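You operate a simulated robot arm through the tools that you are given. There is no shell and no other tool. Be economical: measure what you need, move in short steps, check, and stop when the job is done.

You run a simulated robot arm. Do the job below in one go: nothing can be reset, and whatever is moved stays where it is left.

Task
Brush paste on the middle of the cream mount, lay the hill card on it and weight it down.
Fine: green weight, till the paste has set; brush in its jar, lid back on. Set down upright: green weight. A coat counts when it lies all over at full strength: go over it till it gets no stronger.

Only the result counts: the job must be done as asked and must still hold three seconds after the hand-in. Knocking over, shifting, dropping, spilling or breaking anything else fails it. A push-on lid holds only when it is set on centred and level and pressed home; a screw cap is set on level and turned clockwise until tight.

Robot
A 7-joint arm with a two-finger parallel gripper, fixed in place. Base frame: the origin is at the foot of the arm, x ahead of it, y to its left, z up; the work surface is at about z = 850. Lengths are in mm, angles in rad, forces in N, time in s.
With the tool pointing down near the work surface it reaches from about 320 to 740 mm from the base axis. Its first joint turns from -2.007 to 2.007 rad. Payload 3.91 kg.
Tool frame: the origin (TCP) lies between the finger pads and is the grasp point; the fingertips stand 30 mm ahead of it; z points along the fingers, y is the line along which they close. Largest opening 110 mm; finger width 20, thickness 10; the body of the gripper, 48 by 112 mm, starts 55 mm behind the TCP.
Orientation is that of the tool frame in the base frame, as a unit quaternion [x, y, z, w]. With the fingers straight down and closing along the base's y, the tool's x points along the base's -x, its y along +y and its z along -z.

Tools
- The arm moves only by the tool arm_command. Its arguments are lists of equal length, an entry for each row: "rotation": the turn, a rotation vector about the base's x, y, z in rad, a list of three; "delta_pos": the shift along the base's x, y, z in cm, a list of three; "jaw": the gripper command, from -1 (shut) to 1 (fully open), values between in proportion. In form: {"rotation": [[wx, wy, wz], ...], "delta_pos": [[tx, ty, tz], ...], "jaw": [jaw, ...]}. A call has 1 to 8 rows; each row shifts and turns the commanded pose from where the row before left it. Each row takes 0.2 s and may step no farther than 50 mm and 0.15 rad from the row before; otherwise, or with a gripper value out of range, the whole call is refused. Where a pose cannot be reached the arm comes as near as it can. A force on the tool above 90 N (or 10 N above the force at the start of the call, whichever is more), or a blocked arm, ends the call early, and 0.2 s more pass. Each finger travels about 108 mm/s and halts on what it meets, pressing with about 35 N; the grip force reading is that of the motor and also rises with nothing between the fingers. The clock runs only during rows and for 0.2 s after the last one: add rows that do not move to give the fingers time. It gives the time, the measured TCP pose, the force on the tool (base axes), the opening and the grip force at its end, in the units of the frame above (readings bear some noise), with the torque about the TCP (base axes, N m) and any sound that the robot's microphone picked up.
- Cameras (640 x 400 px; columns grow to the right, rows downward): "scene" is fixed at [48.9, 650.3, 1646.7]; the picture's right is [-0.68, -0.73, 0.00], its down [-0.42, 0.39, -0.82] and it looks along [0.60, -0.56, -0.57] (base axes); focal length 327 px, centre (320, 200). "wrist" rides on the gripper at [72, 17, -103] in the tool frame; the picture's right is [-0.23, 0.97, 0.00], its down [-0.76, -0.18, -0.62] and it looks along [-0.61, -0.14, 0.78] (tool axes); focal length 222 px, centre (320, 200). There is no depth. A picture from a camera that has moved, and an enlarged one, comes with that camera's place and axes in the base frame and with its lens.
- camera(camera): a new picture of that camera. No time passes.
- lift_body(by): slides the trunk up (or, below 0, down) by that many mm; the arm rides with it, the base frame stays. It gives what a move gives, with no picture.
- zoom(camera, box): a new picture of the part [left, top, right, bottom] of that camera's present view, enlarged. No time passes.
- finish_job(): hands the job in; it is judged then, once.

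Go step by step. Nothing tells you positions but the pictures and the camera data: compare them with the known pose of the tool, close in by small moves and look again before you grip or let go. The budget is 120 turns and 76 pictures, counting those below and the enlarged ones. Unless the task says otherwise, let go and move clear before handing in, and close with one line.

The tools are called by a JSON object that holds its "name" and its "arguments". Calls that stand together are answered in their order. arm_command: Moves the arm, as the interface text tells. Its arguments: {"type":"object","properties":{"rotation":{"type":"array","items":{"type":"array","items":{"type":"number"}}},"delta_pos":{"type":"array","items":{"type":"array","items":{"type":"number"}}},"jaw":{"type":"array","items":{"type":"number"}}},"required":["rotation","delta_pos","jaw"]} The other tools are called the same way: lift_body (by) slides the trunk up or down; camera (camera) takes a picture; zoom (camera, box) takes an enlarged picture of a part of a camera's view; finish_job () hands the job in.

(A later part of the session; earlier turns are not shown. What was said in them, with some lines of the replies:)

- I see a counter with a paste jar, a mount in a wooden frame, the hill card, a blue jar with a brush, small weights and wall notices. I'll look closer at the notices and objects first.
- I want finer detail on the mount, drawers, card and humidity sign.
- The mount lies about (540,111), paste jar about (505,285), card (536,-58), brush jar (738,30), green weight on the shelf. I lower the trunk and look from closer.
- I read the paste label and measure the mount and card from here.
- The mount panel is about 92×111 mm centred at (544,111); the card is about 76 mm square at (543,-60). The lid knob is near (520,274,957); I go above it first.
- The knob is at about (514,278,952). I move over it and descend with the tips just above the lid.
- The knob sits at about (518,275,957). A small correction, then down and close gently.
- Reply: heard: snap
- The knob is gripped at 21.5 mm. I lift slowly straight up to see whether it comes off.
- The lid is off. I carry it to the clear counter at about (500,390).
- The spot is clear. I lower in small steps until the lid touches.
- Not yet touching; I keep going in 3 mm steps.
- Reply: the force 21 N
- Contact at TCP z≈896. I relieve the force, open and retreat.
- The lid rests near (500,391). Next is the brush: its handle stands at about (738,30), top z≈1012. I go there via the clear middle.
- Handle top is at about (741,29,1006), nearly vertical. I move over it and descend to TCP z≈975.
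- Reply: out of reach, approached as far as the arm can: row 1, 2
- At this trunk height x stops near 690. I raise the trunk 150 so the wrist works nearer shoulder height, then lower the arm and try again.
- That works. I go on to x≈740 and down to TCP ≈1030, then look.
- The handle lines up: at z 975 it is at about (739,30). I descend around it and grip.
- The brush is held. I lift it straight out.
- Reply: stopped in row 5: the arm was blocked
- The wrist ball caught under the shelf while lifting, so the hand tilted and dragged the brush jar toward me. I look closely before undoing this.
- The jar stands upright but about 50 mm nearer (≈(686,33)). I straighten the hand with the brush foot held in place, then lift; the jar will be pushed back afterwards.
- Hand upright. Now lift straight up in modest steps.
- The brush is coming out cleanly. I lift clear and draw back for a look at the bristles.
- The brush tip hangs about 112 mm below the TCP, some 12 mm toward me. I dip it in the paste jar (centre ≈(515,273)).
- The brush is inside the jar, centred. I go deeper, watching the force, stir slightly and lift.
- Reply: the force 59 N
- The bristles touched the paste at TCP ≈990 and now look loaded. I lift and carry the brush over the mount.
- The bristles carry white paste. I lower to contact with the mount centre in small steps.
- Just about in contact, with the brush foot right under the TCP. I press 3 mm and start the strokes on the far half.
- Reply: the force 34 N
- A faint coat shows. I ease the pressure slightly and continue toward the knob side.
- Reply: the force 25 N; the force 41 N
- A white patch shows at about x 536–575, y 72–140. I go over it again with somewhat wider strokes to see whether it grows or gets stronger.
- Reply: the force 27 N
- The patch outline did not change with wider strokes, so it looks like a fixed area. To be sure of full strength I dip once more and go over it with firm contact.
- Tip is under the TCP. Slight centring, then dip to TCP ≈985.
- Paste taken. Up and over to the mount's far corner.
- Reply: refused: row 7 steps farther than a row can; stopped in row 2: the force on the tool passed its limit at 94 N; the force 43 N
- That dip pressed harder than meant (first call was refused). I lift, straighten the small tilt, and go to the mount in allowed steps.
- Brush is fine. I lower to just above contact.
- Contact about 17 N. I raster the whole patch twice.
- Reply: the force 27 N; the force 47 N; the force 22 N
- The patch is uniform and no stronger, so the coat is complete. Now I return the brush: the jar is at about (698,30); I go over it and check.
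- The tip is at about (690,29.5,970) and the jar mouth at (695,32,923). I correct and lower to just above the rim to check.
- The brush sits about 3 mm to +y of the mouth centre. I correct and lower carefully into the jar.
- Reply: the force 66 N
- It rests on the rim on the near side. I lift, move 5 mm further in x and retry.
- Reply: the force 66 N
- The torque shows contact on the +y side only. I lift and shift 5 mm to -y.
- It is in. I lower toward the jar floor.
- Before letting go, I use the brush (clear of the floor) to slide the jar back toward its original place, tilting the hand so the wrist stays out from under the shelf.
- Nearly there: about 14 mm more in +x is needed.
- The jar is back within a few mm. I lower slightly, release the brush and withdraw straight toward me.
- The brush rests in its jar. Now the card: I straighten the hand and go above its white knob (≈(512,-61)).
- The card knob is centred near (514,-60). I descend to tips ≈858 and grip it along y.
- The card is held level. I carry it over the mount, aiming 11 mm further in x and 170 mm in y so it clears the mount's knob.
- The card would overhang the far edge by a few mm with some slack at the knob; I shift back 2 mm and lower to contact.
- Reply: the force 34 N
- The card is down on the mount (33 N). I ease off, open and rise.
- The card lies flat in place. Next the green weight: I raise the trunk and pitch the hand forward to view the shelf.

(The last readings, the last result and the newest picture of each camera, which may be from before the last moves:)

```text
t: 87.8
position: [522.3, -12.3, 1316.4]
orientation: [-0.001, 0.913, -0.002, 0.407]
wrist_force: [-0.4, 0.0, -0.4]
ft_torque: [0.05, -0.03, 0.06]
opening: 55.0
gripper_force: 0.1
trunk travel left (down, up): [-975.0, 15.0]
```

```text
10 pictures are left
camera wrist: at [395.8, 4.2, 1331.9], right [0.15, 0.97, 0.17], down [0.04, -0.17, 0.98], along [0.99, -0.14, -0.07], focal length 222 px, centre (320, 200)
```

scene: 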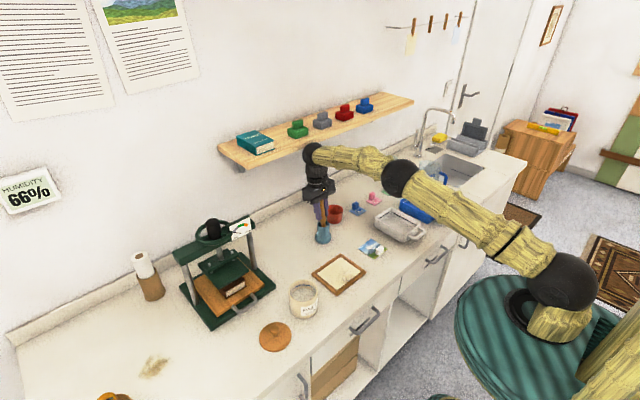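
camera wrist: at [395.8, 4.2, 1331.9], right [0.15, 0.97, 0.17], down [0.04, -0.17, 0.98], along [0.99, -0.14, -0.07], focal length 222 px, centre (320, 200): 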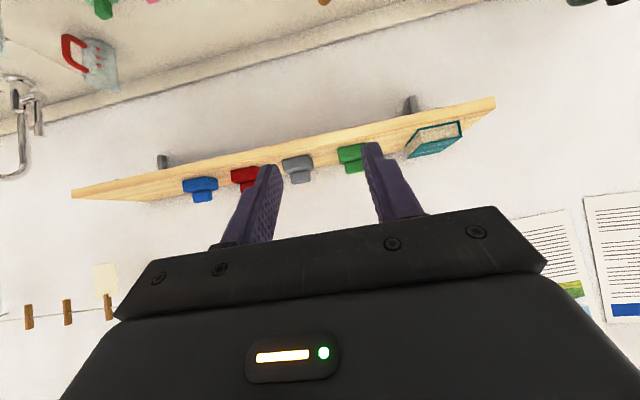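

The green weight's base is at about (830,20,1221), its tab at z≈1236–1262. I approach from the front with this pitch and look again.

{"name": "arm_command", "arguments": {"rotation": [[0, 0, 0], [0, 0, 0], [0, 0, 0], [0, 0, 0], [0, 0, 0], [0, 0, 0]], "delta_pos": [[4.8, 0.7, 0], [4.8, 0.7, -0.2], [4.8, 0.7, -0.5], [4.8, 0.7, -0.5], [4.0, 0.6, -0.5], [0, 0, 0]], "jaw": [0, 0, 0, 0, 0, 0]}}

{"name": "zoom", "arguments": {"camera": "scene", "box": [260, 90, 356, 150]}}

{"name": "zoom", "arguments": {"camera": "wrist", "box": [240, 100, 432, 220]}}

```text
t: 89.2
position: [754.7, 25.6, 1297.6]
orientation: [-0.002, 0.913, -0.001, 0.408]
wrist_force: [-1.6, 0.2, 0.0]
ft_torque: [0.02, 0.03, 0.01]
opening: 55.2
gripper_force: 0.1
trunk travel left (down, up): [-975.0, 15.0]
```

```text
6.67 times, centred on (308, 120) of scene
camera zoom: at [48.9, 650.3, 1646.7], right [-0.68, -0.73, 0.0], down [-0.42, 0.39, -0.82], along [0.6, -0.56, -0.57], focal length 2178 px, centre (400, 733)
```

zoom: 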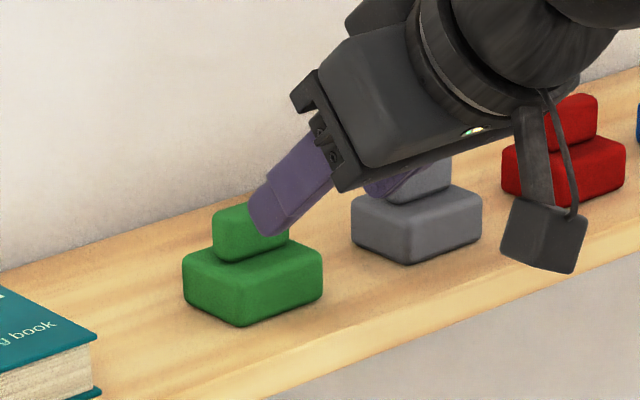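

```text
3.33 times, centred on (336, 160) of wrist
camera zoom: at [628.2, 41.1, 1313.9], right [0.15, 0.97, 0.17], down [0.04, -0.17, 0.98], along [0.99, -0.14, -0.07], focal length 740 px, centre (267, 333)
```

zoom: 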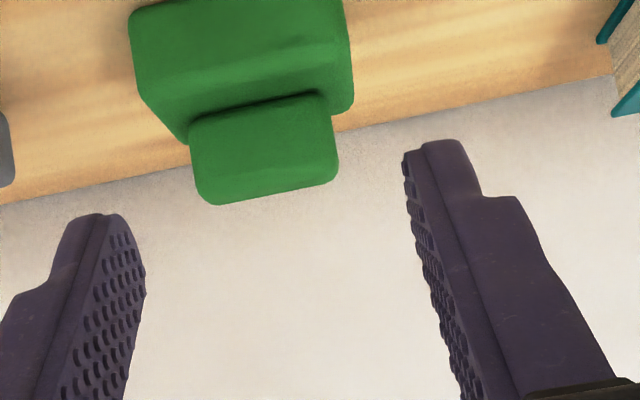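

Tab centre ≈(832,21,1249), about 40 mm wide. I open a little more, shift 5 mm in y and move in over the tab.

{"name": "arm_command", "arguments": {"rotation": [[0, 0, 0], [0, 0, 0], [0, 0, 0], [0, 0, 0], [0, 0, 0]], "delta_pos": [[0, -0.5, 0], [2.5, 0, -1], [2, 0, -1.1], [1.4, 0, -1], [0, 0, 0]], "jaw": [0.3, 0.3, 0.3, 0.3, 0.3]}}

{"name": "zoom", "arguments": {"camera": "scene", "box": [260, 90, 356, 150]}}

```text
t: 90.4
position: [813.2, 18.0, 1270.0]
orientation: [-0.001, 0.913, -0.001, 0.408]
wrist_force: [-0.5, 0.4, 0.7]
ft_torque: [-0.03, 0.01, 0.04]
opening: 71.5
gripper_force: 0.1
trunk travel left (down, up): [-975.0, 15.0]
```

```text
6.67 times, centred on (308, 120) of scene
camera zoom: at [48.9, 650.3, 1646.7], right [-0.68, -0.73, 0.0], down [-0.42, 0.39, -0.82], along [0.6, -0.56, -0.57], focal length 2178 px, centre (400, 733)
```

zoom: 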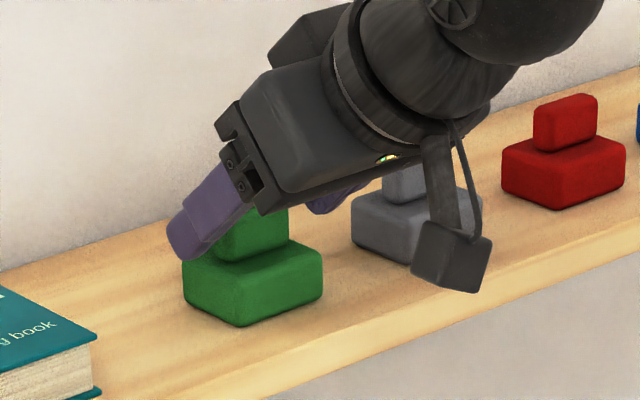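

The fingers straddle the tab. I lower 4 mm, close and check the grip.

{"name": "arm_command", "arguments": {"rotation": [[0, 0, 0], [0, 0, 0], [0, 0, 0], [0, 0, 0], [0, 0, 0], [0, 0, 0]], "delta_pos": [[0, 0.15, -0.4], [0, 0, 0], [0, 0, 0], [0, 0, 0], [0, 0, 0], [0, 0, 0]], "jaw": [0.3, 0, -0.3, -0.6, -1, -1]}}

{"name": "arm_command", "arguments": {"rotation": [[0, 0, 0], [0, 0, 0], [0, 0, 0], [0, 0, 0]], "delta_pos": [[0, 0, 0.5], [0, 0, 1.5], [0, 0, 2], [0, 0, 0]], "jaw": [-1, -1, -1, -1]}}

{"name": "zoom", "arguments": {"camera": "scene", "box": [260, 90, 356, 150]}}

```text
t: 91.8
position: [813.1, 19.5, 1265.3]
orientation: [0.001, 0.913, -0.003, 0.408]
wrist_force: [1.2, 1.9, 1.8]
ft_torque: [0.0, -0.01, 0.02]
opening: 39.5
gripper_force: 35.7
trunk travel left (down, up): [-975.0, 15.0]
```

```text
t: 92.8
position: [814.2, 19.7, 1303.3]
orientation: [0.001, 0.914, -0.003, 0.406]
wrist_force: [-0.2, 0.5, -3.2]
ft_torque: [-0.01, 0.04, 0.01]
opening: 39.4
gripper_force: 35.2
trunk travel left (down, up): [-975.0, 15.0]
```

```text
6.67 times, centred on (308, 120) of scene
camera zoom: at [48.9, 650.3, 1646.7], right [-0.68, -0.73, 0.0], down [-0.42, 0.39, -0.82], along [0.6, -0.56, -0.57], focal length 2178 px, centre (400, 733)
```

zoom: 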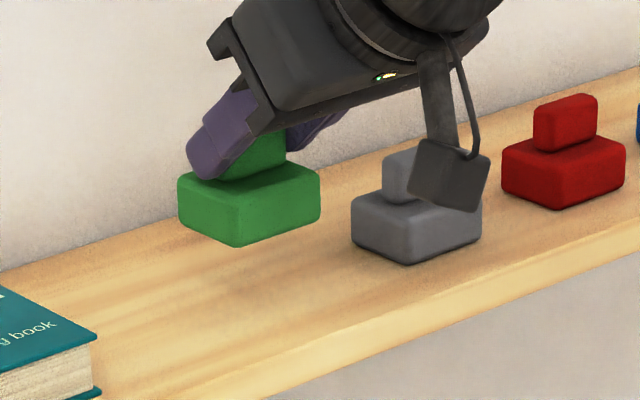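

The weight is lifted level. I draw it back off the shelf and over to the mount's place.

{"name": "arm_command", "arguments": {"rotation": [[0, 0, 0], [0, 0, 0], [0, 0, 0], [0, 0, 0], [0, 0, 0], [0, 0, 0], [0, 0, 0], [0, 0, 0]], "delta_pos": [[-2, 0, 1], [-4.5, 0, 0.5], [-4.5, 0, 0], [-4.5, 1.5, 0], [-4.3, 2, 0], [-4.3, 2.2, 0], [-3.2, 3.4, 0], [0, 0, 0]], "jaw": [-1, -1, -1, -1, -1, -1, -1, -1]}}

{"name": "lift_body", "arguments": {"by": -250}}

```text
t: 94.6
position: [541.6, 114.4, 1323.0]
orientation: [0.001, 0.913, -0.003, 0.407]
wrist_force: [0.5, -1.3, -4.2]
ft_torque: [-0.01, 0.07, 0.01]
opening: 39.3
gripper_force: 35.7
trunk travel left (down, up): [-975.0, 15.0]
```

```text
t: 97.2
position: [540.6, 115.5, 1070.8]
orientation: [-0.001, 0.913, -0.001, 0.407]
wrist_force: [0.3, 1.3, -4.0]
ft_torque: [-0.01, 0.06, 0.0]
opening: 39.5
gripper_force: 35.0
trunk travel left (down, up): [-725.0, 265.0]
```

Now I lower to about 25 mm above the card and check alignment.

{"name": "arm_command", "arguments": {"rotation": [[0, 0, 0], [0, 0, 0], [0, 0, 0], [0, 0, 0]], "delta_pos": [[0, -0.2, -4], [0, 0, -4], [0, 0, -4.3], [0, 0, 0]], "jaw": [-1, -1, -1, -1]}}

{"name": "zoom", "arguments": {"camera": "scene", "box": [292, 230, 388, 290]}}

```text
t: 98.2
position: [539.7, 113.2, 950.3]
orientation: [0.0, 0.913, -0.002, 0.408]
wrist_force: [-0.2, 0.4, -4.8]
ft_torque: [0.0, 0.09, -0.02]
opening: 39.7
gripper_force: 34.7
trunk travel left (down, up): [-725.0, 265.0]
```

```text
6.67 times, centred on (340, 260) of scene
camera zoom: at [48.9, 650.3, 1646.7], right [-0.68, -0.73, 0.0], down [-0.42, 0.39, -0.82], along [0.6, -0.56, -0.57], focal length 2178 px, centre (187, -200)
```

zoom: 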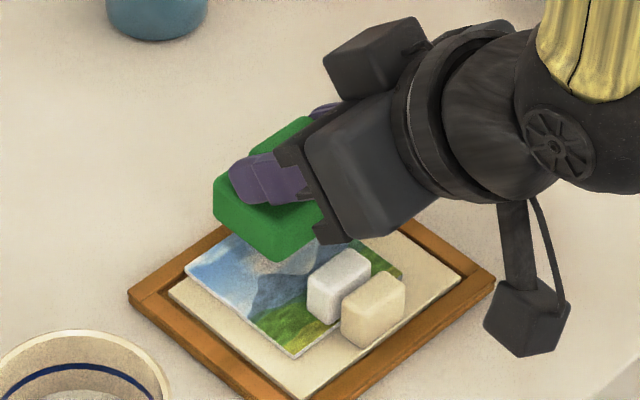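

Landing looks inside the card, clear of its knob by about 10 mm. Small shift, then lower until it touches.

{"name": "arm_command", "arguments": {"rotation": [[0, 0, 0], [0, 0, 0], [0, 0, 0], [0, 0, 0]], "delta_pos": [[-0.1, 0.2, -1.2], [0, 0, -0.8], [0, 0, -0.5], [0, 0, 0]], "jaw": [-1, -1, -1, -1]}}

{"name": "arm_command", "arguments": {"rotation": [[0, 0, 0], [0, 0, 0], [0, 0, 0]], "delta_pos": [[0, 0, -0.3], [0, 0, -0.3], [0, 0, 0]], "jaw": [-1, -1, -1]}}

```text
t: 99.2
position: [539.8, 115.2, 925.1]
orientation: [-0.001, 0.913, -0.001, 0.407]
wrist_force: [-0.4, 0.8, -3.8]
ft_torque: [0.04, 0.09, 0.01]
opening: 39.3
gripper_force: 35.5
trunk travel left (down, up): [-725.0, 265.0]
```

```text
t: 100.0
position: [540.7, 115.7, 919.1]
orientation: [0.0, 0.913, -0.002, 0.409]
wrist_force: [0.6, -0.2, 3.9]
ft_torque: [0.03, 0.06, -0.02]
opening: 39.6
gripper_force: 34.8
trunk travel left (down, up): [-725.0, 265.0]
```

Contact just made. One millimetre more to seat it.

{"name": "arm_command", "arguments": {"rotation": [[0, 0, 0], [0, 0, 0]], "delta_pos": [[0, 0, -0.1], [0, 0, 0]], "jaw": [-1, -1]}}

{"name": "zoom", "arguments": {"camera": "scene", "box": [292, 230, 388, 290]}}

```text
t: 100.6
position: [539.0, 115.7, 918.5]
orientation: [0.0, 0.912, -0.002, 0.409]
wrist_force: [-1.9, -0.8, 12.3]
ft_torque: [0.02, 0.06, 0.04]
opening: 39.5
gripper_force: 34.6
trunk travel left (down, up): [-725.0, 265.0]
```

```text
6.67 times, centred on (340, 260) of scene
camera zoom: at [48.9, 650.3, 1646.7], right [-0.68, -0.73, 0.0], down [-0.42, 0.39, -0.82], along [0.6, -0.56, -0.57], focal length 2178 px, centre (187, -200)
```

zoom: 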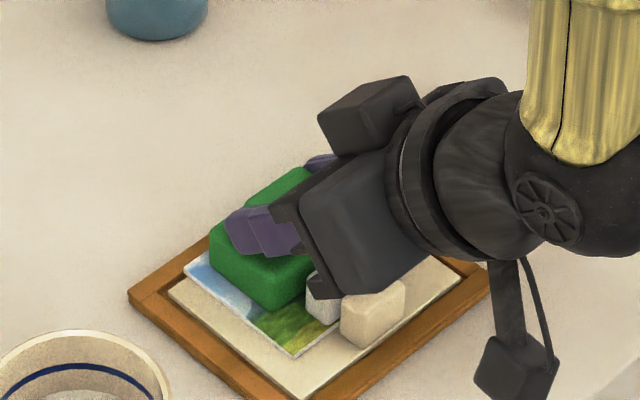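

The weight sits squarely on the card, clear of the knob. I release and back away along the tool axis.

{"name": "arm_command", "arguments": {"rotation": [[0, 0, 0], [0, 0, 0], [0, 0, 0], [0, 0, 0], [0, 0, 0], [0, 0, 0], [0, 0, 0], [0, 0, 0]], "delta_pos": [[0, 0, 0.1], [0, 0, 0], [0, 0, 0], [0, 0, 0], [-1.5, 0, 1.4], [-2.5, 0, 3], [-1, 0, 4.5], [0, 0, 4.5]], "jaw": [-1, -0.2, 0.1, 0.2, 0.2, 0.2, 0.2, 0]}}

{"name": "arm_command", "arguments": {"rotation": [[0, 0.14, 0], [0, 0.14, 0], [0, 0.14, 0], [0, 0.14, 0], [0, 0.14, 0], [0, 0.14, 0], [0, 0, 0]], "delta_pos": [[0, 4.5, 0], [0, 4.5, 0], [0, 4.5, 0], [0, 4.5, 0], [0, 4.5, 0], [0, 4.5, 0], [0, 0, 0]], "jaw": [0, 0, 0, 0, 0, 0, 0]}}

{"name": "camera", "arguments": {"camera": "wrist"}}

```text
t: 102.4
position: [485.8, 113.8, 1050.3]
orientation: [0.001, 0.914, -0.002, 0.407]
wrist_force: [0.3, 0.9, 0.0]
ft_torque: [0.02, 0.02, 0.01]
opening: 55.1
gripper_force: 0.0
trunk travel left (down, up): [-725.0, 265.0]
```

```text
t: 104.0
position: [489.9, 386.3, 1049.9]
orientation: [-0.001, 1.0, -0.003, -0.001]
wrist_force: [0.5, 0.2, 0.3]
ft_torque: [-0.03, 0.0, 0.01]
opening: 55.0
gripper_force: 0.1
trunk travel left (down, up): [-725.0, 265.0]
```

```text
3 pictures are left
camera wrist: at [416.8, 403.5, 1154.0], right [0.23, 0.97, -0.01], down [0.76, -0.17, 0.62], along [0.61, -0.14, -0.78], focal length 222 px, centre (320, 200)
```

wrist: 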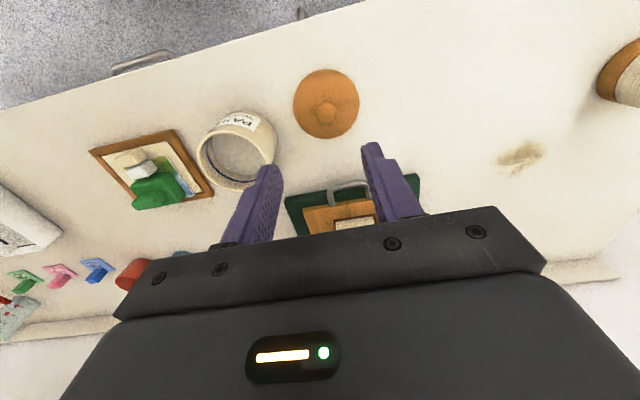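

The weight stands on the card. Now the lid, lying at about (500,391): I descend to the height at which I released it and grip.

{"name": "arm_command", "arguments": {"rotation": [[0, 0, 0], [0, 0, 0], [0, 0, 0], [0, 0, 0]], "delta_pos": [[1.0, 0.45, -3], [0, 0, -3.5], [0, 0, -3], [0, 0, 0]], "jaw": [0, 0, 0, 0]}}

```text
t: 105.0
position: [501.6, 392.8, 957.0]
orientation: [-0.002, 1.0, -0.002, 0.0]
wrist_force: [0.2, 0.3, 1.0]
ft_torque: [0.02, 0.02, 0.02]
opening: 55.1
gripper_force: 0.0
trunk travel left (down, up): [-725.0, 265.0]
```

{"name": "arm_command", "arguments": {"rotation": [[0, 0, 0], [0, 0, 0], [0, 0, 0], [0, 0, 0], [0, 0, 0], [0, 0, 0], [0, 0, 0]], "delta_pos": [[-0.1, -0.1, -3], [0, 0, -2], [0, 0, -1.0], [0, 0, 0], [0, 0, 0], [0, 0, 0], [0, 0, 0]], "jaw": [0, 0, 0, 0, -0.4, -0.8, -1]}}

```text
t: 106.6
position: [500.5, 389.6, 896.0]
orientation: [-0.001, 1.0, -0.002, -0.001]
wrist_force: [0.4, 0.5, -0.2]
ft_torque: [0.02, -0.02, -0.06]
opening: 22.2
gripper_force: 35.2
trunk travel left (down, up): [-725.0, 265.0]
```

Gripped. I lift and carry the lid back over the jar.

{"name": "arm_command", "arguments": {"rotation": [[0, 0, 0], [0, 0, 0], [0, 0, 0], [0, 0, 0], [0, 0, 0], [0, 0, 0], [0, 0, 0], [0, 0, 0]], "delta_pos": [[0, 0, 2], [0, 0, 4], [0, 0, 4], [0, 0, 2.5], [0.6, -3.9, 0], [0.6, -3.9, 0], [0.6, -3.8, 0], [0, 0, 0]], "jaw": [-1, -1, -1, -1, -1, -1, -1, -1]}}

{"name": "arm_command", "arguments": {"rotation": [[0, 0, 0], [0, 0, 0]], "delta_pos": [[0, 0, -1.5], [0, 0, 0]], "jaw": [-1, -1]}}

{"name": "arm_command", "arguments": {"rotation": [[0, 0, 0], [0, 0, 0]], "delta_pos": [[0, 0, -1.0], [0, 0, 0]], "jaw": [-1, -1]}}

```text
t: 108.4
position: [515.0, 275.5, 1021.4]
orientation: [-0.003, 1.0, -0.002, -0.001]
wrist_force: [-0.5, 0.3, 0.1]
ft_torque: [-0.01, 0.0, 0.0]
opening: 21.9
gripper_force: 35.0
trunk travel left (down, up): [-725.0, 265.0]
```

```text
t: 109.0
position: [516.3, 272.2, 1006.5]
orientation: [-0.001, 1.0, -0.002, -0.001]
wrist_force: [0.1, 0.5, -0.3]
ft_torque: [-0.02, 0.0, -0.02]
opening: 22.1
gripper_force: 34.9
trunk travel left (down, up): [-725.0, 265.0]
```

```text
t: 109.6
position: [516.2, 273.4, 997.7]
orientation: [-0.001, 1.0, -0.001, 0.0]
wrist_force: [0.0, 0.4, -0.6]
ft_torque: [0.03, -0.02, 0.01]
opening: 22.6
gripper_force: 34.7
trunk travel left (down, up): [-725.0, 265.0]
```

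Readings average (516,273.7), so I nudge +2 mm in x and check the alignment by picture.

{"name": "arm_command", "arguments": {"rotation": [[0, 0, 0], [0, 0, 0], [0, 0, 0]], "delta_pos": [[0.2, 0.07, -1.0], [0, 0, 0], [0, 0, 0]], "jaw": [-1, -1, -1]}}

{"name": "zoom", "arguments": {"camera": "scene", "box": [264, 265, 344, 315]}}

```text
t: 110.4
position: [518.5, 273.3, 986.5]
orientation: [-0.002, 1.0, -0.001, -0.001]
wrist_force: [-0.3, -0.5, 0.7]
ft_torque: [0.02, -0.02, -0.02]
opening: 22.2
gripper_force: 34.8
trunk travel left (down, up): [-725.0, 265.0]
```

```text
8.00 times, centred on (304, 290) of scene
camera zoom: at [48.9, 650.3, 1646.7], right [-0.68, -0.73, 0.0], down [-0.42, 0.39, -0.82], along [0.6, -0.56, -0.57], focal length 2613 px, centre (448, -520)
```

zoom: 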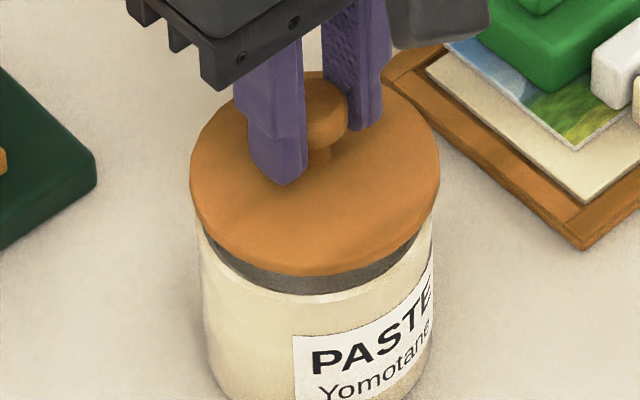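

Alignment matches the original seating to about a millimetre. I lower gently.

{"name": "arm_command", "arguments": {"rotation": [[0, 0, 0], [0, 0, 0], [0, 0, 0], [0, 0, 0]], "delta_pos": [[0, 0, -0.6], [0, 0, -0.4], [0, 0, -0.3], [0, 0, 0]], "jaw": [-1, -1, -1, -1]}}

{"name": "arm_command", "arguments": {"rotation": [[0, 0, 0], [0, 0, 0], [0, 0, 0]], "delta_pos": [[0, 0, -0.2], [0, 0, -0.2], [0, 0, 0]], "jaw": [-1, -1, -1]}}

```text
t: 111.4
position: [519.4, 273.1, 973.3]
orientation: [0.001, 1.0, -0.002, 0.0]
wrist_force: [0.0, -0.4, -0.4]
ft_torque: [0.01, -0.03, -0.04]
opening: 22.0
gripper_force: 34.6
trunk travel left (down, up): [-725.0, 265.0]
```

```text
t: 112.2
position: [518.3, 274.9, 972.6]
orientation: [-0.002, 1.0, -0.001, 0.001]
wrist_force: [-2.7, 5.9, 12.3]
ft_torque: [0.15, 0.15, 0.03]
opening: 22.2
gripper_force: 34.8
trunk travel left (down, up): [-725.0, 265.0]
heard: snap
```

A snap was heard. I press a little more to be sure it is home.

{"name": "arm_command", "arguments": {"rotation": [[0, 0, 0], [0, 0, 0], [0, 0, 0]], "delta_pos": [[0, 0, -0.2], [0, 0, -0.1], [0, 0, 0]], "jaw": [-1, -1, -1]}}

```text
t: 113.0
position: [517.7, 275.4, 971.6]
orientation: [-0.001, 1.0, -0.001, 0.004]
wrist_force: [1.3, 10.2, 43.2]
ft_torque: [0.31, 0.12, 0.02]
opening: 22.2
gripper_force: 35.0
trunk travel left (down, up): [-725.0, 265.0]
```

{"name": "arm_command", "arguments": {"rotation": [[0, 0, 0], [0, 0, 0]], "delta_pos": [[0, 0, -0.15], [0, 0, 0]], "jaw": [-1, -1]}}

{"name": "zoom", "arguments": {"camera": "scene", "box": [264, 260, 344, 310]}}

```text
t: 113.6
position: [518.9, 274.6, 970.5]
orientation: [-0.001, 1.0, 0.002, 0.005]
wrist_force: [0.6, 11.1, 47.0]
ft_torque: [0.3, -0.12, 0.0]
opening: 22.3
gripper_force: 34.8
trunk travel left (down, up): [-725.0, 265.0]
```

```text
8.00 times, centred on (304, 285) of scene
camera zoom: at [48.9, 650.3, 1646.7], right [-0.68, -0.73, 0.0], down [-0.42, 0.39, -0.82], along [0.6, -0.56, -0.57], focal length 2613 px, centre (448, -480)
```

zoom: 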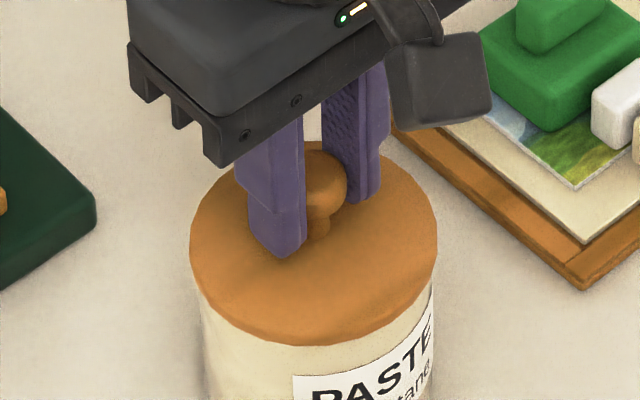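

The lid looks just as at the start. I ease the pressure, open, and rise clear.

{"name": "arm_command", "arguments": {"rotation": [[0, 0, 0], [0, 0, 0], [0, 0, 0], [0, 0, 0], [0, 0, 0], [0, 0, 0], [0, 0, 0], [0, 0, 0]], "delta_pos": [[0, 0, 0.2], [0, 0, 0], [0, 0, 0], [0, 0, 0], [0, 0, 3], [0, 0, 4], [0, 0, 4], [0, 0, 4]], "jaw": [-1, -0.5, -0.1, 0.1, 0.1, 0.1, 0.1, 0.1]}}

{"name": "arm_command", "arguments": {"rotation": [[0, 0, 0], [0, 0, 0], [0, 0, 0], [0, 0, 0], [0, 0, 0], [0, 0, 0]], "delta_pos": [[-4, -2, 2], [-4, -4, 1], [0, -4, 1], [0, -4, 0], [0, -4, 0], [0, -4, 0]], "jaw": [0.1, 0.1, 0.1, 0.1, 0.1, 0.1]}}

```text
t: 115.4
position: [517.3, 272.0, 1119.5]
orientation: [-0.001, 1.0, -0.001, 0.0]
wrist_force: [0.7, -0.5, 0.7]
ft_torque: [0.03, -0.03, 0.0]
opening: 60.5
gripper_force: 0.1
trunk travel left (down, up): [-725.0, 265.0]
```

```text
refused: row 2 steps farther than a row can; nothing moved
```

All is placed. Now I let the paste set, passing time by moving the trunk up and down in free air.

{"name": "lift_body", "arguments": {"by": 260}}

{"name": "lift_body", "arguments": {"by": -200}}

{"name": "lift_body", "arguments": {"by": 200}}

{"name": "lift_body", "arguments": {"by": -200}}

{"name": "lift_body", "arguments": {"by": 200}}

{"name": "lift_body", "arguments": {"by": -200}}

{"name": "lift_body", "arguments": {"by": 200}}

{"name": "lift_body", "arguments": {"by": -200}}

{"name": "lift_body", "arguments": {"by": 200}}

{"name": "lift_body", "arguments": {"by": -200}}

{"name": "lift_body", "arguments": {"by": 200}}

{"name": "lift_body", "arguments": {"by": -200}}

{"name": "lift_body", "arguments": {"by": 200}}

{"name": "lift_body", "arguments": {"by": -200}}

{"name": "lift_body", "arguments": {"by": 200}}

{"name": "lift_body", "arguments": {"by": -200}}

```text
t: 118.0
position: [517.6, 272.4, 1377.5]
orientation: [-0.001, 1.0, -0.002, -0.001]
wrist_force: [0.0, 0.2, -0.4]
ft_torque: [0.01, 0.0, 0.02]
opening: 60.8
gripper_force: 0.1
trunk travel left (down, up): [-985.0, 5.0]
```

```text
t: 120.2
position: [517.4, 273.2, 1177.3]
orientation: [-0.001, 1.0, -0.001, -0.002]
wrist_force: [0.5, -0.4, 0.7]
ft_torque: [-0.01, 0.0, -0.05]
opening: 60.5
gripper_force: 0.1
trunk travel left (down, up): [-785.0, 205.0]
```

```text
t: 122.4
position: [517.4, 271.5, 1377.9]
orientation: [0.0, 1.0, -0.002, -0.001]
wrist_force: [0.7, 0.3, -0.1]
ft_torque: [0.01, 0.03, 0.03]
opening: 60.7
gripper_force: 0.1
trunk travel left (down, up): [-985.0, 5.0]
```

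```text
t: 124.5
position: [518.6, 272.6, 1177.1]
orientation: [-0.001, 1.0, -0.002, -0.002]
wrist_force: [-0.2, 0.1, -0.1]
ft_torque: [0.0, 0.02, 0.02]
opening: 60.6
gripper_force: 0.1
trunk travel left (down, up): [-785.0, 205.0]
```

```text
t: 126.7
position: [518.5, 272.5, 1377.3]
orientation: [-0.001, 1.0, -0.001, -0.001]
wrist_force: [0.4, 0.3, -0.2]
ft_torque: [0.0, -0.02, 0.02]
opening: 60.1
gripper_force: 0.1
trunk travel left (down, up): [-985.0, 5.0]
```

```text
t: 128.9
position: [518.4, 273.0, 1177.4]
orientation: [-0.001, 1.0, -0.001, 0.0]
wrist_force: [0.9, -0.1, 0.0]
ft_torque: [-0.04, 0.0, 0.02]
opening: 60.1
gripper_force: 0.1
trunk travel left (down, up): [-785.0, 205.0]
```

```text
t: 131.1
position: [518.3, 272.2, 1377.3]
orientation: [-0.001, 1.0, -0.002, -0.001]
wrist_force: [0.3, -0.2, -0.2]
ft_torque: [0.01, 0.03, -0.03]
opening: 60.5
gripper_force: 0.0
trunk travel left (down, up): [-985.0, 5.0]
```

```text
t: 133.2
position: [517.9, 273.4, 1177.0]
orientation: [-0.001, 1.0, -0.002, 0.0]
wrist_force: [-0.2, 0.2, 0.3]
ft_torque: [0.0, -0.04, -0.02]
opening: 60.1
gripper_force: 0.1
trunk travel left (down, up): [-785.0, 205.0]
```

```text
t: 135.4
position: [517.9, 272.2, 1377.1]
orientation: [-0.001, 1.0, -0.001, 0.0]
wrist_force: [0.6, -0.2, 0.3]
ft_torque: [0.03, -0.01, -0.04]
opening: 60.7
gripper_force: 0.0
trunk travel left (down, up): [-985.0, 5.0]
```

```text
t: 137.6
position: [519.0, 272.5, 1177.4]
orientation: [-0.001, 1.0, -0.002, -0.001]
wrist_force: [-0.3, 1.0, -1.6]
ft_torque: [0.0, -0.02, -0.02]
opening: 60.7
gripper_force: 0.0
trunk travel left (down, up): [-785.0, 205.0]
```

```text
t: 139.7
position: [519.2, 273.7, 1377.4]
orientation: [0.0, 1.0, -0.003, -0.001]
wrist_force: [0.5, 0.2, 0.5]
ft_torque: [0.02, 0.02, 0.0]
opening: 60.5
gripper_force: 0.1
trunk travel left (down, up): [-985.0, 5.0]
```

```text
t: 141.9
position: [519.1, 271.3, 1177.8]
orientation: [-0.001, 1.0, -0.002, -0.001]
wrist_force: [-1.0, 0.3, 0.3]
ft_torque: [-0.04, -0.01, 0.0]
opening: 60.5
gripper_force: 0.1
trunk travel left (down, up): [-785.0, 205.0]
```

```text
t: 144.1
position: [518.6, 272.9, 1378.0]
orientation: [-0.001, 1.0, -0.002, 0.0]
wrist_force: [0.0, -0.2, 0.1]
ft_torque: [0.01, 0.01, 0.03]
opening: 60.6
gripper_force: 0.1
trunk travel left (down, up): [-985.0, 5.0]
```

```text
t: 146.2
position: [518.0, 272.7, 1177.0]
orientation: [-0.001, 1.0, -0.002, -0.001]
wrist_force: [0.0, 0.0, -0.5]
ft_torque: [-0.01, 0.01, 0.0]
opening: 60.3
gripper_force: 0.0
trunk travel left (down, up): [-785.0, 205.0]
```

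```text
t: 148.4
position: [517.6, 272.1, 1377.8]
orientation: [-0.001, 1.0, -0.002, -0.001]
wrist_force: [0.6, 0.1, -0.5]
ft_torque: [-0.01, -0.03, -0.04]
opening: 60.4
gripper_force: 0.1
trunk travel left (down, up): [-985.0, 5.0]
```

```text
t: 150.6
position: [518.2, 272.4, 1177.1]
orientation: [-0.001, 1.0, -0.002, -0.001]
wrist_force: [-0.6, 1.1, 0.0]
ft_torque: [-0.01, 0.04, 0.01]
opening: 60.6
gripper_force: 0.1
trunk travel left (down, up): [-785.0, 205.0]
```

Fifty seconds have passed under the weight; I wait longer to be safe.

{"name": "lift_body", "arguments": {"by": 200}}

{"name": "lift_body", "arguments": {"by": -200}}

{"name": "lift_body", "arguments": {"by": 200}}

{"name": "lift_body", "arguments": {"by": -200}}

{"name": "lift_body", "arguments": {"by": 200}}

{"name": "lift_body", "arguments": {"by": -200}}

{"name": "lift_body", "arguments": {"by": 200}}

{"name": "lift_body", "arguments": {"by": -200}}

{"name": "lift_body", "arguments": {"by": 200}}

{"name": "lift_body", "arguments": {"by": -200}}

{"name": "lift_body", "arguments": {"by": 200}}

{"name": "lift_body", "arguments": {"by": -200}}

{"name": "lift_body", "arguments": {"by": 200}}

{"name": "lift_body", "arguments": {"by": -200}}

{"name": "lift_body", "arguments": {"by": 200}}

{"name": "lift_body", "arguments": {"by": -200}}

{"name": "lift_body", "arguments": {"by": 200}}

{"name": "lift_body", "arguments": {"by": -200}}

{"name": "lift_body", "arguments": {"by": 200}}

{"name": "lift_body", "arguments": {"by": -200}}

{"name": "lift_body", "arguments": {"by": 200}}

{"name": "lift_body", "arguments": {"by": -200}}

{"name": "lift_body", "arguments": {"by": 200}}

{"name": "lift_body", "arguments": {"by": -200}}

{"name": "lift_body", "arguments": {"by": 200}}

{"name": "lift_body", "arguments": {"by": -200}}

{"name": "lift_body", "arguments": {"by": 200}}

{"name": "camera", "arguments": {"camera": "scene"}}

```text
t: 152.8
position: [517.4, 273.3, 1377.1]
orientation: [0.0, 1.0, -0.001, 0.0]
wrist_force: [-0.4, 0.7, -0.3]
ft_torque: [0.03, 0.0, 0.0]
opening: 60.3
gripper_force: 0.1
trunk travel left (down, up): [-985.0, 5.0]
```

```text
t: 154.9
position: [519.0, 272.2, 1176.4]
orientation: [-0.001, 1.0, -0.002, -0.001]
wrist_force: [-0.2, -0.8, 0.4]
ft_torque: [-0.01, -0.04, -0.03]
opening: 60.7
gripper_force: 0.1
trunk travel left (down, up): [-785.0, 205.0]
```

```text
t: 157.1
position: [518.4, 271.3, 1376.9]
orientation: [-0.001, 1.0, -0.002, -0.002]
wrist_force: [-0.4, 0.3, 0.4]
ft_torque: [0.0, -0.02, 0.01]
opening: 60.2
gripper_force: 0.0
trunk travel left (down, up): [-985.0, 5.0]
```

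```text
t: 159.3
position: [518.5, 272.0, 1177.7]
orientation: [-0.001, 1.0, -0.002, -0.002]
wrist_force: [0.6, 0.4, 0.8]
ft_torque: [0.01, 0.0, -0.03]
opening: 60.8
gripper_force: 0.1
trunk travel left (down, up): [-785.0, 205.0]
```

```text
t: 161.4
position: [519.4, 272.2, 1378.1]
orientation: [-0.001, 1.0, -0.002, -0.001]
wrist_force: [0.0, 0.1, 0.0]
ft_torque: [0.0, -0.01, 0.0]
opening: 60.5
gripper_force: 0.1
trunk travel left (down, up): [-985.0, 5.0]
```

```text
t: 163.6
position: [518.1, 272.7, 1178.2]
orientation: [-0.001, 1.0, -0.002, -0.001]
wrist_force: [0.0, -0.1, 0.5]
ft_torque: [-0.03, 0.02, 0.01]
opening: 60.3
gripper_force: 0.1
trunk travel left (down, up): [-785.0, 205.0]
```

```text
t: 165.8
position: [517.6, 273.0, 1376.4]
orientation: [-0.001, 1.0, -0.001, -0.001]
wrist_force: [-0.4, -0.8, 0.0]
ft_torque: [-0.01, -0.03, 0.03]
opening: 60.8
gripper_force: 0.0
trunk travel left (down, up): [-985.0, 5.0]
```

```text
t: 167.9
position: [518.0, 272.9, 1177.2]
orientation: [-0.002, 1.0, -0.002, -0.001]
wrist_force: [0.6, -0.2, 0.8]
ft_torque: [-0.01, -0.01, 0.01]
opening: 60.3
gripper_force: 0.0
trunk travel left (down, up): [-785.0, 205.0]
```

```text
t: 170.1
position: [518.1, 273.2, 1376.8]
orientation: [-0.001, 1.0, -0.002, 0.0]
wrist_force: [0.5, 0.7, 0.3]
ft_torque: [0.05, 0.02, -0.03]
opening: 60.4
gripper_force: 0.1
trunk travel left (down, up): [-985.0, 5.0]
```

```text
t: 172.3
position: [518.1, 272.9, 1175.7]
orientation: [-0.001, 1.0, -0.002, 0.0]
wrist_force: [0.1, -0.1, 0.4]
ft_torque: [-0.01, -0.01, 0.01]
opening: 60.7
gripper_force: 0.2
trunk travel left (down, up): [-785.0, 205.0]
```

```text
t: 174.5
position: [517.1, 273.0, 1378.1]
orientation: [-0.001, 1.0, -0.002, -0.001]
wrist_force: [-0.8, -0.4, -0.3]
ft_torque: [0.01, 0.03, -0.03]
opening: 60.4
gripper_force: 0.0
trunk travel left (down, up): [-985.0, 5.0]
```

```text
t: 176.6
position: [517.5, 273.1, 1178.2]
orientation: [-0.002, 1.0, -0.002, -0.001]
wrist_force: [0.0, 0.4, 0.0]
ft_torque: [0.03, 0.01, 0.0]
opening: 60.3
gripper_force: 0.1
trunk travel left (down, up): [-785.0, 205.0]
```

```text
t: 178.8
position: [518.7, 272.4, 1378.5]
orientation: [-0.001, 1.0, -0.001, -0.001]
wrist_force: [0.4, -0.9, 1.3]
ft_torque: [0.05, -0.01, -0.02]
opening: 60.5
gripper_force: 0.1
trunk travel left (down, up): [-985.0, 5.0]
```

```text
t: 181.0
position: [518.9, 272.9, 1178.8]
orientation: [-0.001, 1.0, -0.001, -0.001]
wrist_force: [-0.1, 1.0, 0.1]
ft_torque: [0.0, 0.05, -0.02]
opening: 60.5
gripper_force: 0.0
trunk travel left (down, up): [-785.0, 205.0]
```

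```text
t: 183.1
position: [518.7, 273.1, 1376.5]
orientation: [-0.001, 1.0, -0.002, 0.0]
wrist_force: [0.0, -0.9, 0.5]
ft_torque: [0.0, 0.01, 0.04]
opening: 60.5
gripper_force: 0.1
trunk travel left (down, up): [-985.0, 5.0]
```

```text
t: 185.3
position: [518.3, 274.4, 1176.0]
orientation: [0.0, 1.0, -0.002, -0.001]
wrist_force: [0.6, -0.4, -0.3]
ft_torque: [0.03, -0.01, 0.01]
opening: 60.6
gripper_force: 0.2
trunk travel left (down, up): [-785.0, 205.0]
```

```text
t: 187.5
position: [517.6, 272.1, 1376.4]
orientation: [-0.001, 1.0, -0.002, -0.002]
wrist_force: [0.1, 0.0, 0.0]
ft_torque: [-0.01, 0.0, 0.05]
opening: 60.6
gripper_force: 0.1
trunk travel left (down, up): [-985.0, 5.0]
```

```text
t: 189.7
position: [517.6, 272.7, 1178.0]
orientation: [-0.001, 1.0, -0.002, -0.001]
wrist_force: [-0.1, -0.7, 0.8]
ft_torque: [0.0, 0.0, 0.0]
opening: 60.4
gripper_force: 0.0
trunk travel left (down, up): [-785.0, 205.0]
```

```text
t: 191.8
position: [519.3, 272.4, 1377.6]
orientation: [-0.001, 1.0, -0.002, -0.001]
wrist_force: [0.6, 0.2, -0.5]
ft_torque: [0.03, 0.01, -0.02]
opening: 60.4
gripper_force: 0.0
trunk travel left (down, up): [-985.0, 5.0]
```

```text
t: 194.0
position: [517.7, 272.8, 1176.6]
orientation: [-0.002, 1.0, -0.002, -0.001]
wrist_force: [0.7, 0.3, 0.3]
ft_torque: [-0.04, 0.01, -0.01]
opening: 60.6
gripper_force: 0.2
trunk travel left (down, up): [-785.0, 205.0]
```

```text
t: 196.2
position: [517.7, 272.8, 1376.3]
orientation: [-0.001, 1.0, -0.002, -0.001]
wrist_force: [-0.1, -0.1, -0.2]
ft_torque: [0.0, 0.01, -0.05]
opening: 60.3
gripper_force: 0.1
trunk travel left (down, up): [-985.0, 5.0]
```

```text
t: 198.3
position: [518.5, 272.9, 1176.4]
orientation: [-0.001, 1.0, -0.002, -0.001]
wrist_force: [0.5, 0.2, 1.2]
ft_torque: [0.03, -0.03, 0.01]
opening: 60.6
gripper_force: 0.1
trunk travel left (down, up): [-785.0, 205.0]
```

```text
t: 200.5
position: [517.3, 272.7, 1377.7]
orientation: [-0.002, 1.0, -0.003, -0.001]
wrist_force: [-0.2, 0.5, 0.4]
ft_torque: [0.02, -0.01, -0.03]
opening: 60.7
gripper_force: 0.2
trunk travel left (down, up): [-985.0, 5.0]
```

```text
t: 202.7
position: [518.2, 273.4, 1177.0]
orientation: [-0.001, 1.0, -0.002, -0.002]
wrist_force: [-0.9, 0.1, -0.2]
ft_torque: [-0.01, 0.01, -0.04]
opening: 60.5
gripper_force: 0.2
trunk travel left (down, up): [-785.0, 205.0]
```

```text
t: 204.8
position: [517.6, 273.8, 1377.1]
orientation: [0.0, 1.0, -0.002, 0.0]
wrist_force: [-0.6, 0.0, 0.4]
ft_torque: [-0.02, -0.01, 0.02]
opening: 60.5
gripper_force: 0.1
trunk travel left (down, up): [-985.0, 5.0]
```

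```text
t: 207.0
position: [517.8, 272.6, 1176.8]
orientation: [-0.002, 1.0, -0.002, -0.002]
wrist_force: [-0.3, 0.3, -0.1]
ft_torque: [-0.03, -0.01, -0.01]
opening: 60.6
gripper_force: 0.1
trunk travel left (down, up): [-785.0, 205.0]
```

```text
t: 209.2
position: [518.0, 272.5, 1377.7]
orientation: [-0.001, 1.0, -0.003, 0.0]
wrist_force: [-0.2, -0.5, -0.2]
ft_torque: [0.0, 0.0, 0.03]
opening: 60.3
gripper_force: 0.0
trunk travel left (down, up): [-985.0, 5.0]
```

```text
0 pictures are left
```

scene: 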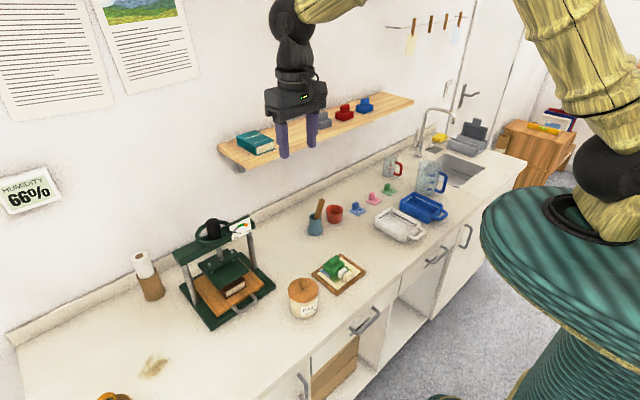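

Everything stands in place: lid on, brush in its jar, weight upright on the card. One more waiting spell for safety.

{"name": "lift_body", "arguments": {"by": -200}}

{"name": "lift_body", "arguments": {"by": 200}}

{"name": "lift_body", "arguments": {"by": -200}}

{"name": "lift_body", "arguments": {"by": 200}}

{"name": "lift_body", "arguments": {"by": -200}}

{"name": "lift_body", "arguments": {"by": 200}}

{"name": "lift_body", "arguments": {"by": -200}}

{"name": "lift_body", "arguments": {"by": 200}}

{"name": "lift_body", "arguments": {"by": -200}}

{"name": "lift_body", "arguments": {"by": 200}}

{"name": "lift_body", "arguments": {"by": -200}}

{"name": "lift_body", "arguments": {"by": 200}}

{"name": "lift_body", "arguments": {"by": -200}}

{"name": "lift_body", "arguments": {"by": 200}}

{"name": "lift_body", "arguments": {"by": -200}}

{"name": "lift_body", "arguments": {"by": 200}}

{"name": "lift_body", "arguments": {"by": -200}}

{"name": "lift_body", "arguments": {"by": 200}}

{"name": "lift_body", "arguments": {"by": -200}}

{"name": "lift_body", "arguments": {"by": 200}}

{"name": "lift_body", "arguments": {"by": -200}}

{"name": "lift_body", "arguments": {"by": 200}}

{"name": "lift_body", "arguments": {"by": -200}}

{"name": "lift_body", "arguments": {"by": 200}}

{"name": "lift_body", "arguments": {"by": -200}}

{"name": "lift_body", "arguments": {"by": 200}}

{"name": "lift_body", "arguments": {"by": -200}}

{"name": "lift_body", "arguments": {"by": 200}}

```text
t: 211.3
position: [518.2, 272.1, 1176.4]
orientation: [-0.001, 1.0, -0.002, -0.001]
wrist_force: [-0.8, -0.2, -0.1]
ft_torque: [-0.01, -0.04, 0.01]
opening: 60.5
gripper_force: 0.0
trunk travel left (down, up): [-785.0, 205.0]
```

```text
t: 213.5
position: [518.4, 273.8, 1377.1]
orientation: [-0.001, 1.0, -0.001, -0.001]
wrist_force: [-0.3, 0.2, -0.8]
ft_torque: [0.0, 0.0, 0.0]
opening: 60.5
gripper_force: 0.1
trunk travel left (down, up): [-985.0, 5.0]
```

```text
t: 215.7
position: [518.5, 272.0, 1177.2]
orientation: [0.0, 1.0, -0.003, -0.001]
wrist_force: [0.5, -0.1, 0.4]
ft_torque: [-0.01, -0.03, -0.01]
opening: 60.3
gripper_force: 0.1
trunk travel left (down, up): [-785.0, 205.0]
```

```text
t: 217.9
position: [517.5, 272.8, 1376.6]
orientation: [-0.001, 1.0, -0.003, -0.001]
wrist_force: [-0.3, -0.2, 0.1]
ft_torque: [-0.03, -0.01, 0.02]
opening: 60.6
gripper_force: 0.1
trunk travel left (down, up): [-985.0, 5.0]
```

```text
t: 220.0
position: [518.3, 272.3, 1176.8]
orientation: [-0.001, 1.0, -0.001, -0.001]
wrist_force: [0.4, 0.1, -0.4]
ft_torque: [0.04, -0.02, -0.01]
opening: 60.6
gripper_force: 0.1
trunk travel left (down, up): [-785.0, 205.0]
```

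```text
t: 222.2
position: [517.6, 272.5, 1377.5]
orientation: [0.0, 1.0, -0.002, -0.001]
wrist_force: [-0.5, -0.3, 0.0]
ft_torque: [-0.02, -0.02, -0.02]
opening: 60.6
gripper_force: 0.1
trunk travel left (down, up): [-985.0, 5.0]
```

```text
t: 224.4
position: [517.8, 271.4, 1178.0]
orientation: [-0.001, 1.0, -0.002, -0.001]
wrist_force: [-0.2, 0.9, 0.6]
ft_torque: [0.02, -0.03, 0.02]
opening: 60.6
gripper_force: 0.0
trunk travel left (down, up): [-785.0, 205.0]
```

```text
t: 226.5
position: [518.0, 271.5, 1377.4]
orientation: [-0.001, 1.0, -0.002, 0.0]
wrist_force: [-0.6, 0.1, -0.1]
ft_torque: [0.03, -0.02, 0.0]
opening: 60.3
gripper_force: 0.1
trunk travel left (down, up): [-985.0, 5.0]
```

```text
t: 228.7
position: [518.0, 272.7, 1176.3]
orientation: [-0.001, 1.0, -0.002, -0.001]
wrist_force: [-0.4, 0.2, 0.4]
ft_torque: [0.0, 0.01, -0.01]
opening: 60.4
gripper_force: 0.1
trunk travel left (down, up): [-785.0, 205.0]
```

```text
t: 230.9
position: [518.5, 272.4, 1378.1]
orientation: [-0.001, 1.0, -0.002, 0.0]
wrist_force: [-0.1, -0.6, 0.3]
ft_torque: [-0.02, -0.01, 0.03]
opening: 60.4
gripper_force: 0.1
trunk travel left (down, up): [-985.0, 5.0]
```

```text
t: 233.1
position: [517.4, 272.5, 1176.8]
orientation: [-0.001, 1.0, -0.002, -0.001]
wrist_force: [0.9, 0.6, 0.2]
ft_torque: [0.03, 0.01, -0.01]
opening: 60.3
gripper_force: 0.0
trunk travel left (down, up): [-785.0, 205.0]
```

```text
t: 235.2
position: [518.2, 274.1, 1377.8]
orientation: [-0.001, 1.0, -0.002, -0.001]
wrist_force: [0.4, -0.7, 0.2]
ft_torque: [0.0, -0.01, 0.03]
opening: 60.5
gripper_force: 0.1
trunk travel left (down, up): [-985.0, 5.0]
```

```text
t: 237.4
position: [516.9, 272.9, 1178.2]
orientation: [0.0, 1.0, -0.002, 0.0]
wrist_force: [0.3, -0.5, 0.2]
ft_torque: [-0.01, 0.01, -0.02]
opening: 60.5
gripper_force: 0.0
trunk travel left (down, up): [-785.0, 205.0]
```

```text
t: 239.6
position: [518.9, 272.4, 1378.3]
orientation: [-0.001, 1.0, -0.002, 0.0]
wrist_force: [-0.6, -0.8, 0.6]
ft_torque: [0.01, -0.03, 0.02]
opening: 60.3
gripper_force: 0.1
trunk travel left (down, up): [-985.0, 5.0]
```

```text
t: 241.7
position: [518.2, 273.2, 1178.1]
orientation: [0.0, 1.0, -0.002, -0.002]
wrist_force: [0.2, -1.7, -0.7]
ft_torque: [-0.01, 0.0, 0.0]
opening: 60.7
gripper_force: 0.1
trunk travel left (down, up): [-785.0, 205.0]
```

```text
t: 243.9
position: [518.8, 271.9, 1377.4]
orientation: [0.0, 1.0, -0.002, -0.001]
wrist_force: [-0.4, 0.3, -0.5]
ft_torque: [-0.04, 0.01, 0.02]
opening: 60.6
gripper_force: 0.0
trunk travel left (down, up): [-985.0, 5.0]
```

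```text
t: 246.1
position: [518.8, 272.8, 1176.2]
orientation: [-0.001, 1.0, -0.001, -0.001]
wrist_force: [-0.4, 0.9, -1.0]
ft_torque: [-0.02, 0.01, 0.02]
opening: 60.2
gripper_force: 0.0
trunk travel left (down, up): [-785.0, 205.0]
```

```text
t: 248.2
position: [517.8, 272.8, 1376.5]
orientation: [-0.001, 1.0, -0.002, -0.001]
wrist_force: [0.4, 0.3, -0.6]
ft_torque: [0.0, 0.04, -0.03]
opening: 60.6
gripper_force: 0.0
trunk travel left (down, up): [-985.0, 5.0]
```

```text
t: 250.4
position: [517.7, 271.8, 1177.6]
orientation: [-0.001, 1.0, -0.001, -0.001]
wrist_force: [-0.5, 0.8, -0.1]
ft_torque: [0.03, 0.04, -0.02]
opening: 60.6
gripper_force: 0.0
trunk travel left (down, up): [-785.0, 205.0]
```

```text
t: 252.6
position: [517.8, 273.0, 1376.1]
orientation: [-0.001, 1.0, -0.001, -0.001]
wrist_force: [-0.4, -1.1, 0.7]
ft_torque: [0.0, -0.02, 0.01]
opening: 60.4
gripper_force: 0.0
trunk travel left (down, up): [-985.0, 5.0]
```

```text
t: 254.8
position: [518.7, 272.5, 1176.1]
orientation: [-0.001, 1.0, -0.001, -0.001]
wrist_force: [0.3, -0.1, -0.1]
ft_torque: [0.03, -0.02, 0.01]
opening: 60.5
gripper_force: 0.0
trunk travel left (down, up): [-785.0, 205.0]
```

```text
t: 256.9
position: [517.8, 272.9, 1377.8]
orientation: [-0.001, 1.0, -0.001, -0.001]
wrist_force: [0.2, 0.8, -0.7]
ft_torque: [-0.06, 0.01, 0.0]
opening: 60.4
gripper_force: 0.0
trunk travel left (down, up): [-985.0, 5.0]
```

```text
t: 259.1
position: [518.4, 273.2, 1177.3]
orientation: [-0.001, 1.0, -0.002, -0.001]
wrist_force: [-1.2, 0.7, -0.4]
ft_torque: [0.01, 0.0, 0.03]
opening: 60.5
gripper_force: 0.0
trunk travel left (down, up): [-785.0, 205.0]
```

```text
t: 261.3
position: [518.8, 273.6, 1376.6]
orientation: [-0.001, 1.0, -0.001, -0.001]
wrist_force: [0.4, 0.9, 0.9]
ft_torque: [0.0, -0.01, -0.02]
opening: 60.3
gripper_force: 0.2
trunk travel left (down, up): [-985.0, 5.0]
```

```text
t: 263.4
position: [516.9, 272.8, 1177.6]
orientation: [-0.001, 1.0, -0.002, -0.002]
wrist_force: [0.5, -0.6, 0.1]
ft_torque: [-0.01, -0.01, 0.0]
opening: 60.5
gripper_force: 0.0
trunk travel left (down, up): [-785.0, 205.0]
```

```text
t: 265.6
position: [518.4, 271.6, 1378.3]
orientation: [-0.001, 1.0, -0.002, -0.001]
wrist_force: [-0.5, 0.4, 0.9]
ft_torque: [0.01, -0.01, -0.02]
opening: 60.5
gripper_force: 0.1
trunk travel left (down, up): [-985.0, 5.0]
```

```text
t: 267.8
position: [518.6, 272.6, 1178.0]
orientation: [0.0, 1.0, -0.001, -0.002]
wrist_force: [0.7, 0.5, 0.3]
ft_torque: [0.01, 0.02, 0.02]
opening: 60.7
gripper_force: 0.0
trunk travel left (down, up): [-785.0, 205.0]
```

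```text
t: 269.9
position: [518.0, 271.8, 1377.2]
orientation: [-0.001, 1.0, -0.001, -0.001]
wrist_force: [0.3, -0.2, 0.1]
ft_torque: [-0.01, -0.02, -0.01]
opening: 60.4
gripper_force: 0.0
trunk travel left (down, up): [-985.0, 5.0]
```

The weight has now pressed the card for nearly 170 s, and everything is in place with the hand clear. I hand the job in.

{"name": "finish_job", "arguments": {}}

```text
The job is handed in.
```

I handed the job in with the hill card pasted on the cream mount under the upright green weight, the brush in its jar and the paste lid snapped back on. Three things could count against it: I dragged the brush jar about 50 mm and slid it back to within roughly 10 mm; the card sits about 8 mm off the mount's centre, to clear the mount's knob; and no setting time was shown, so I left the weight on for about 170 s.
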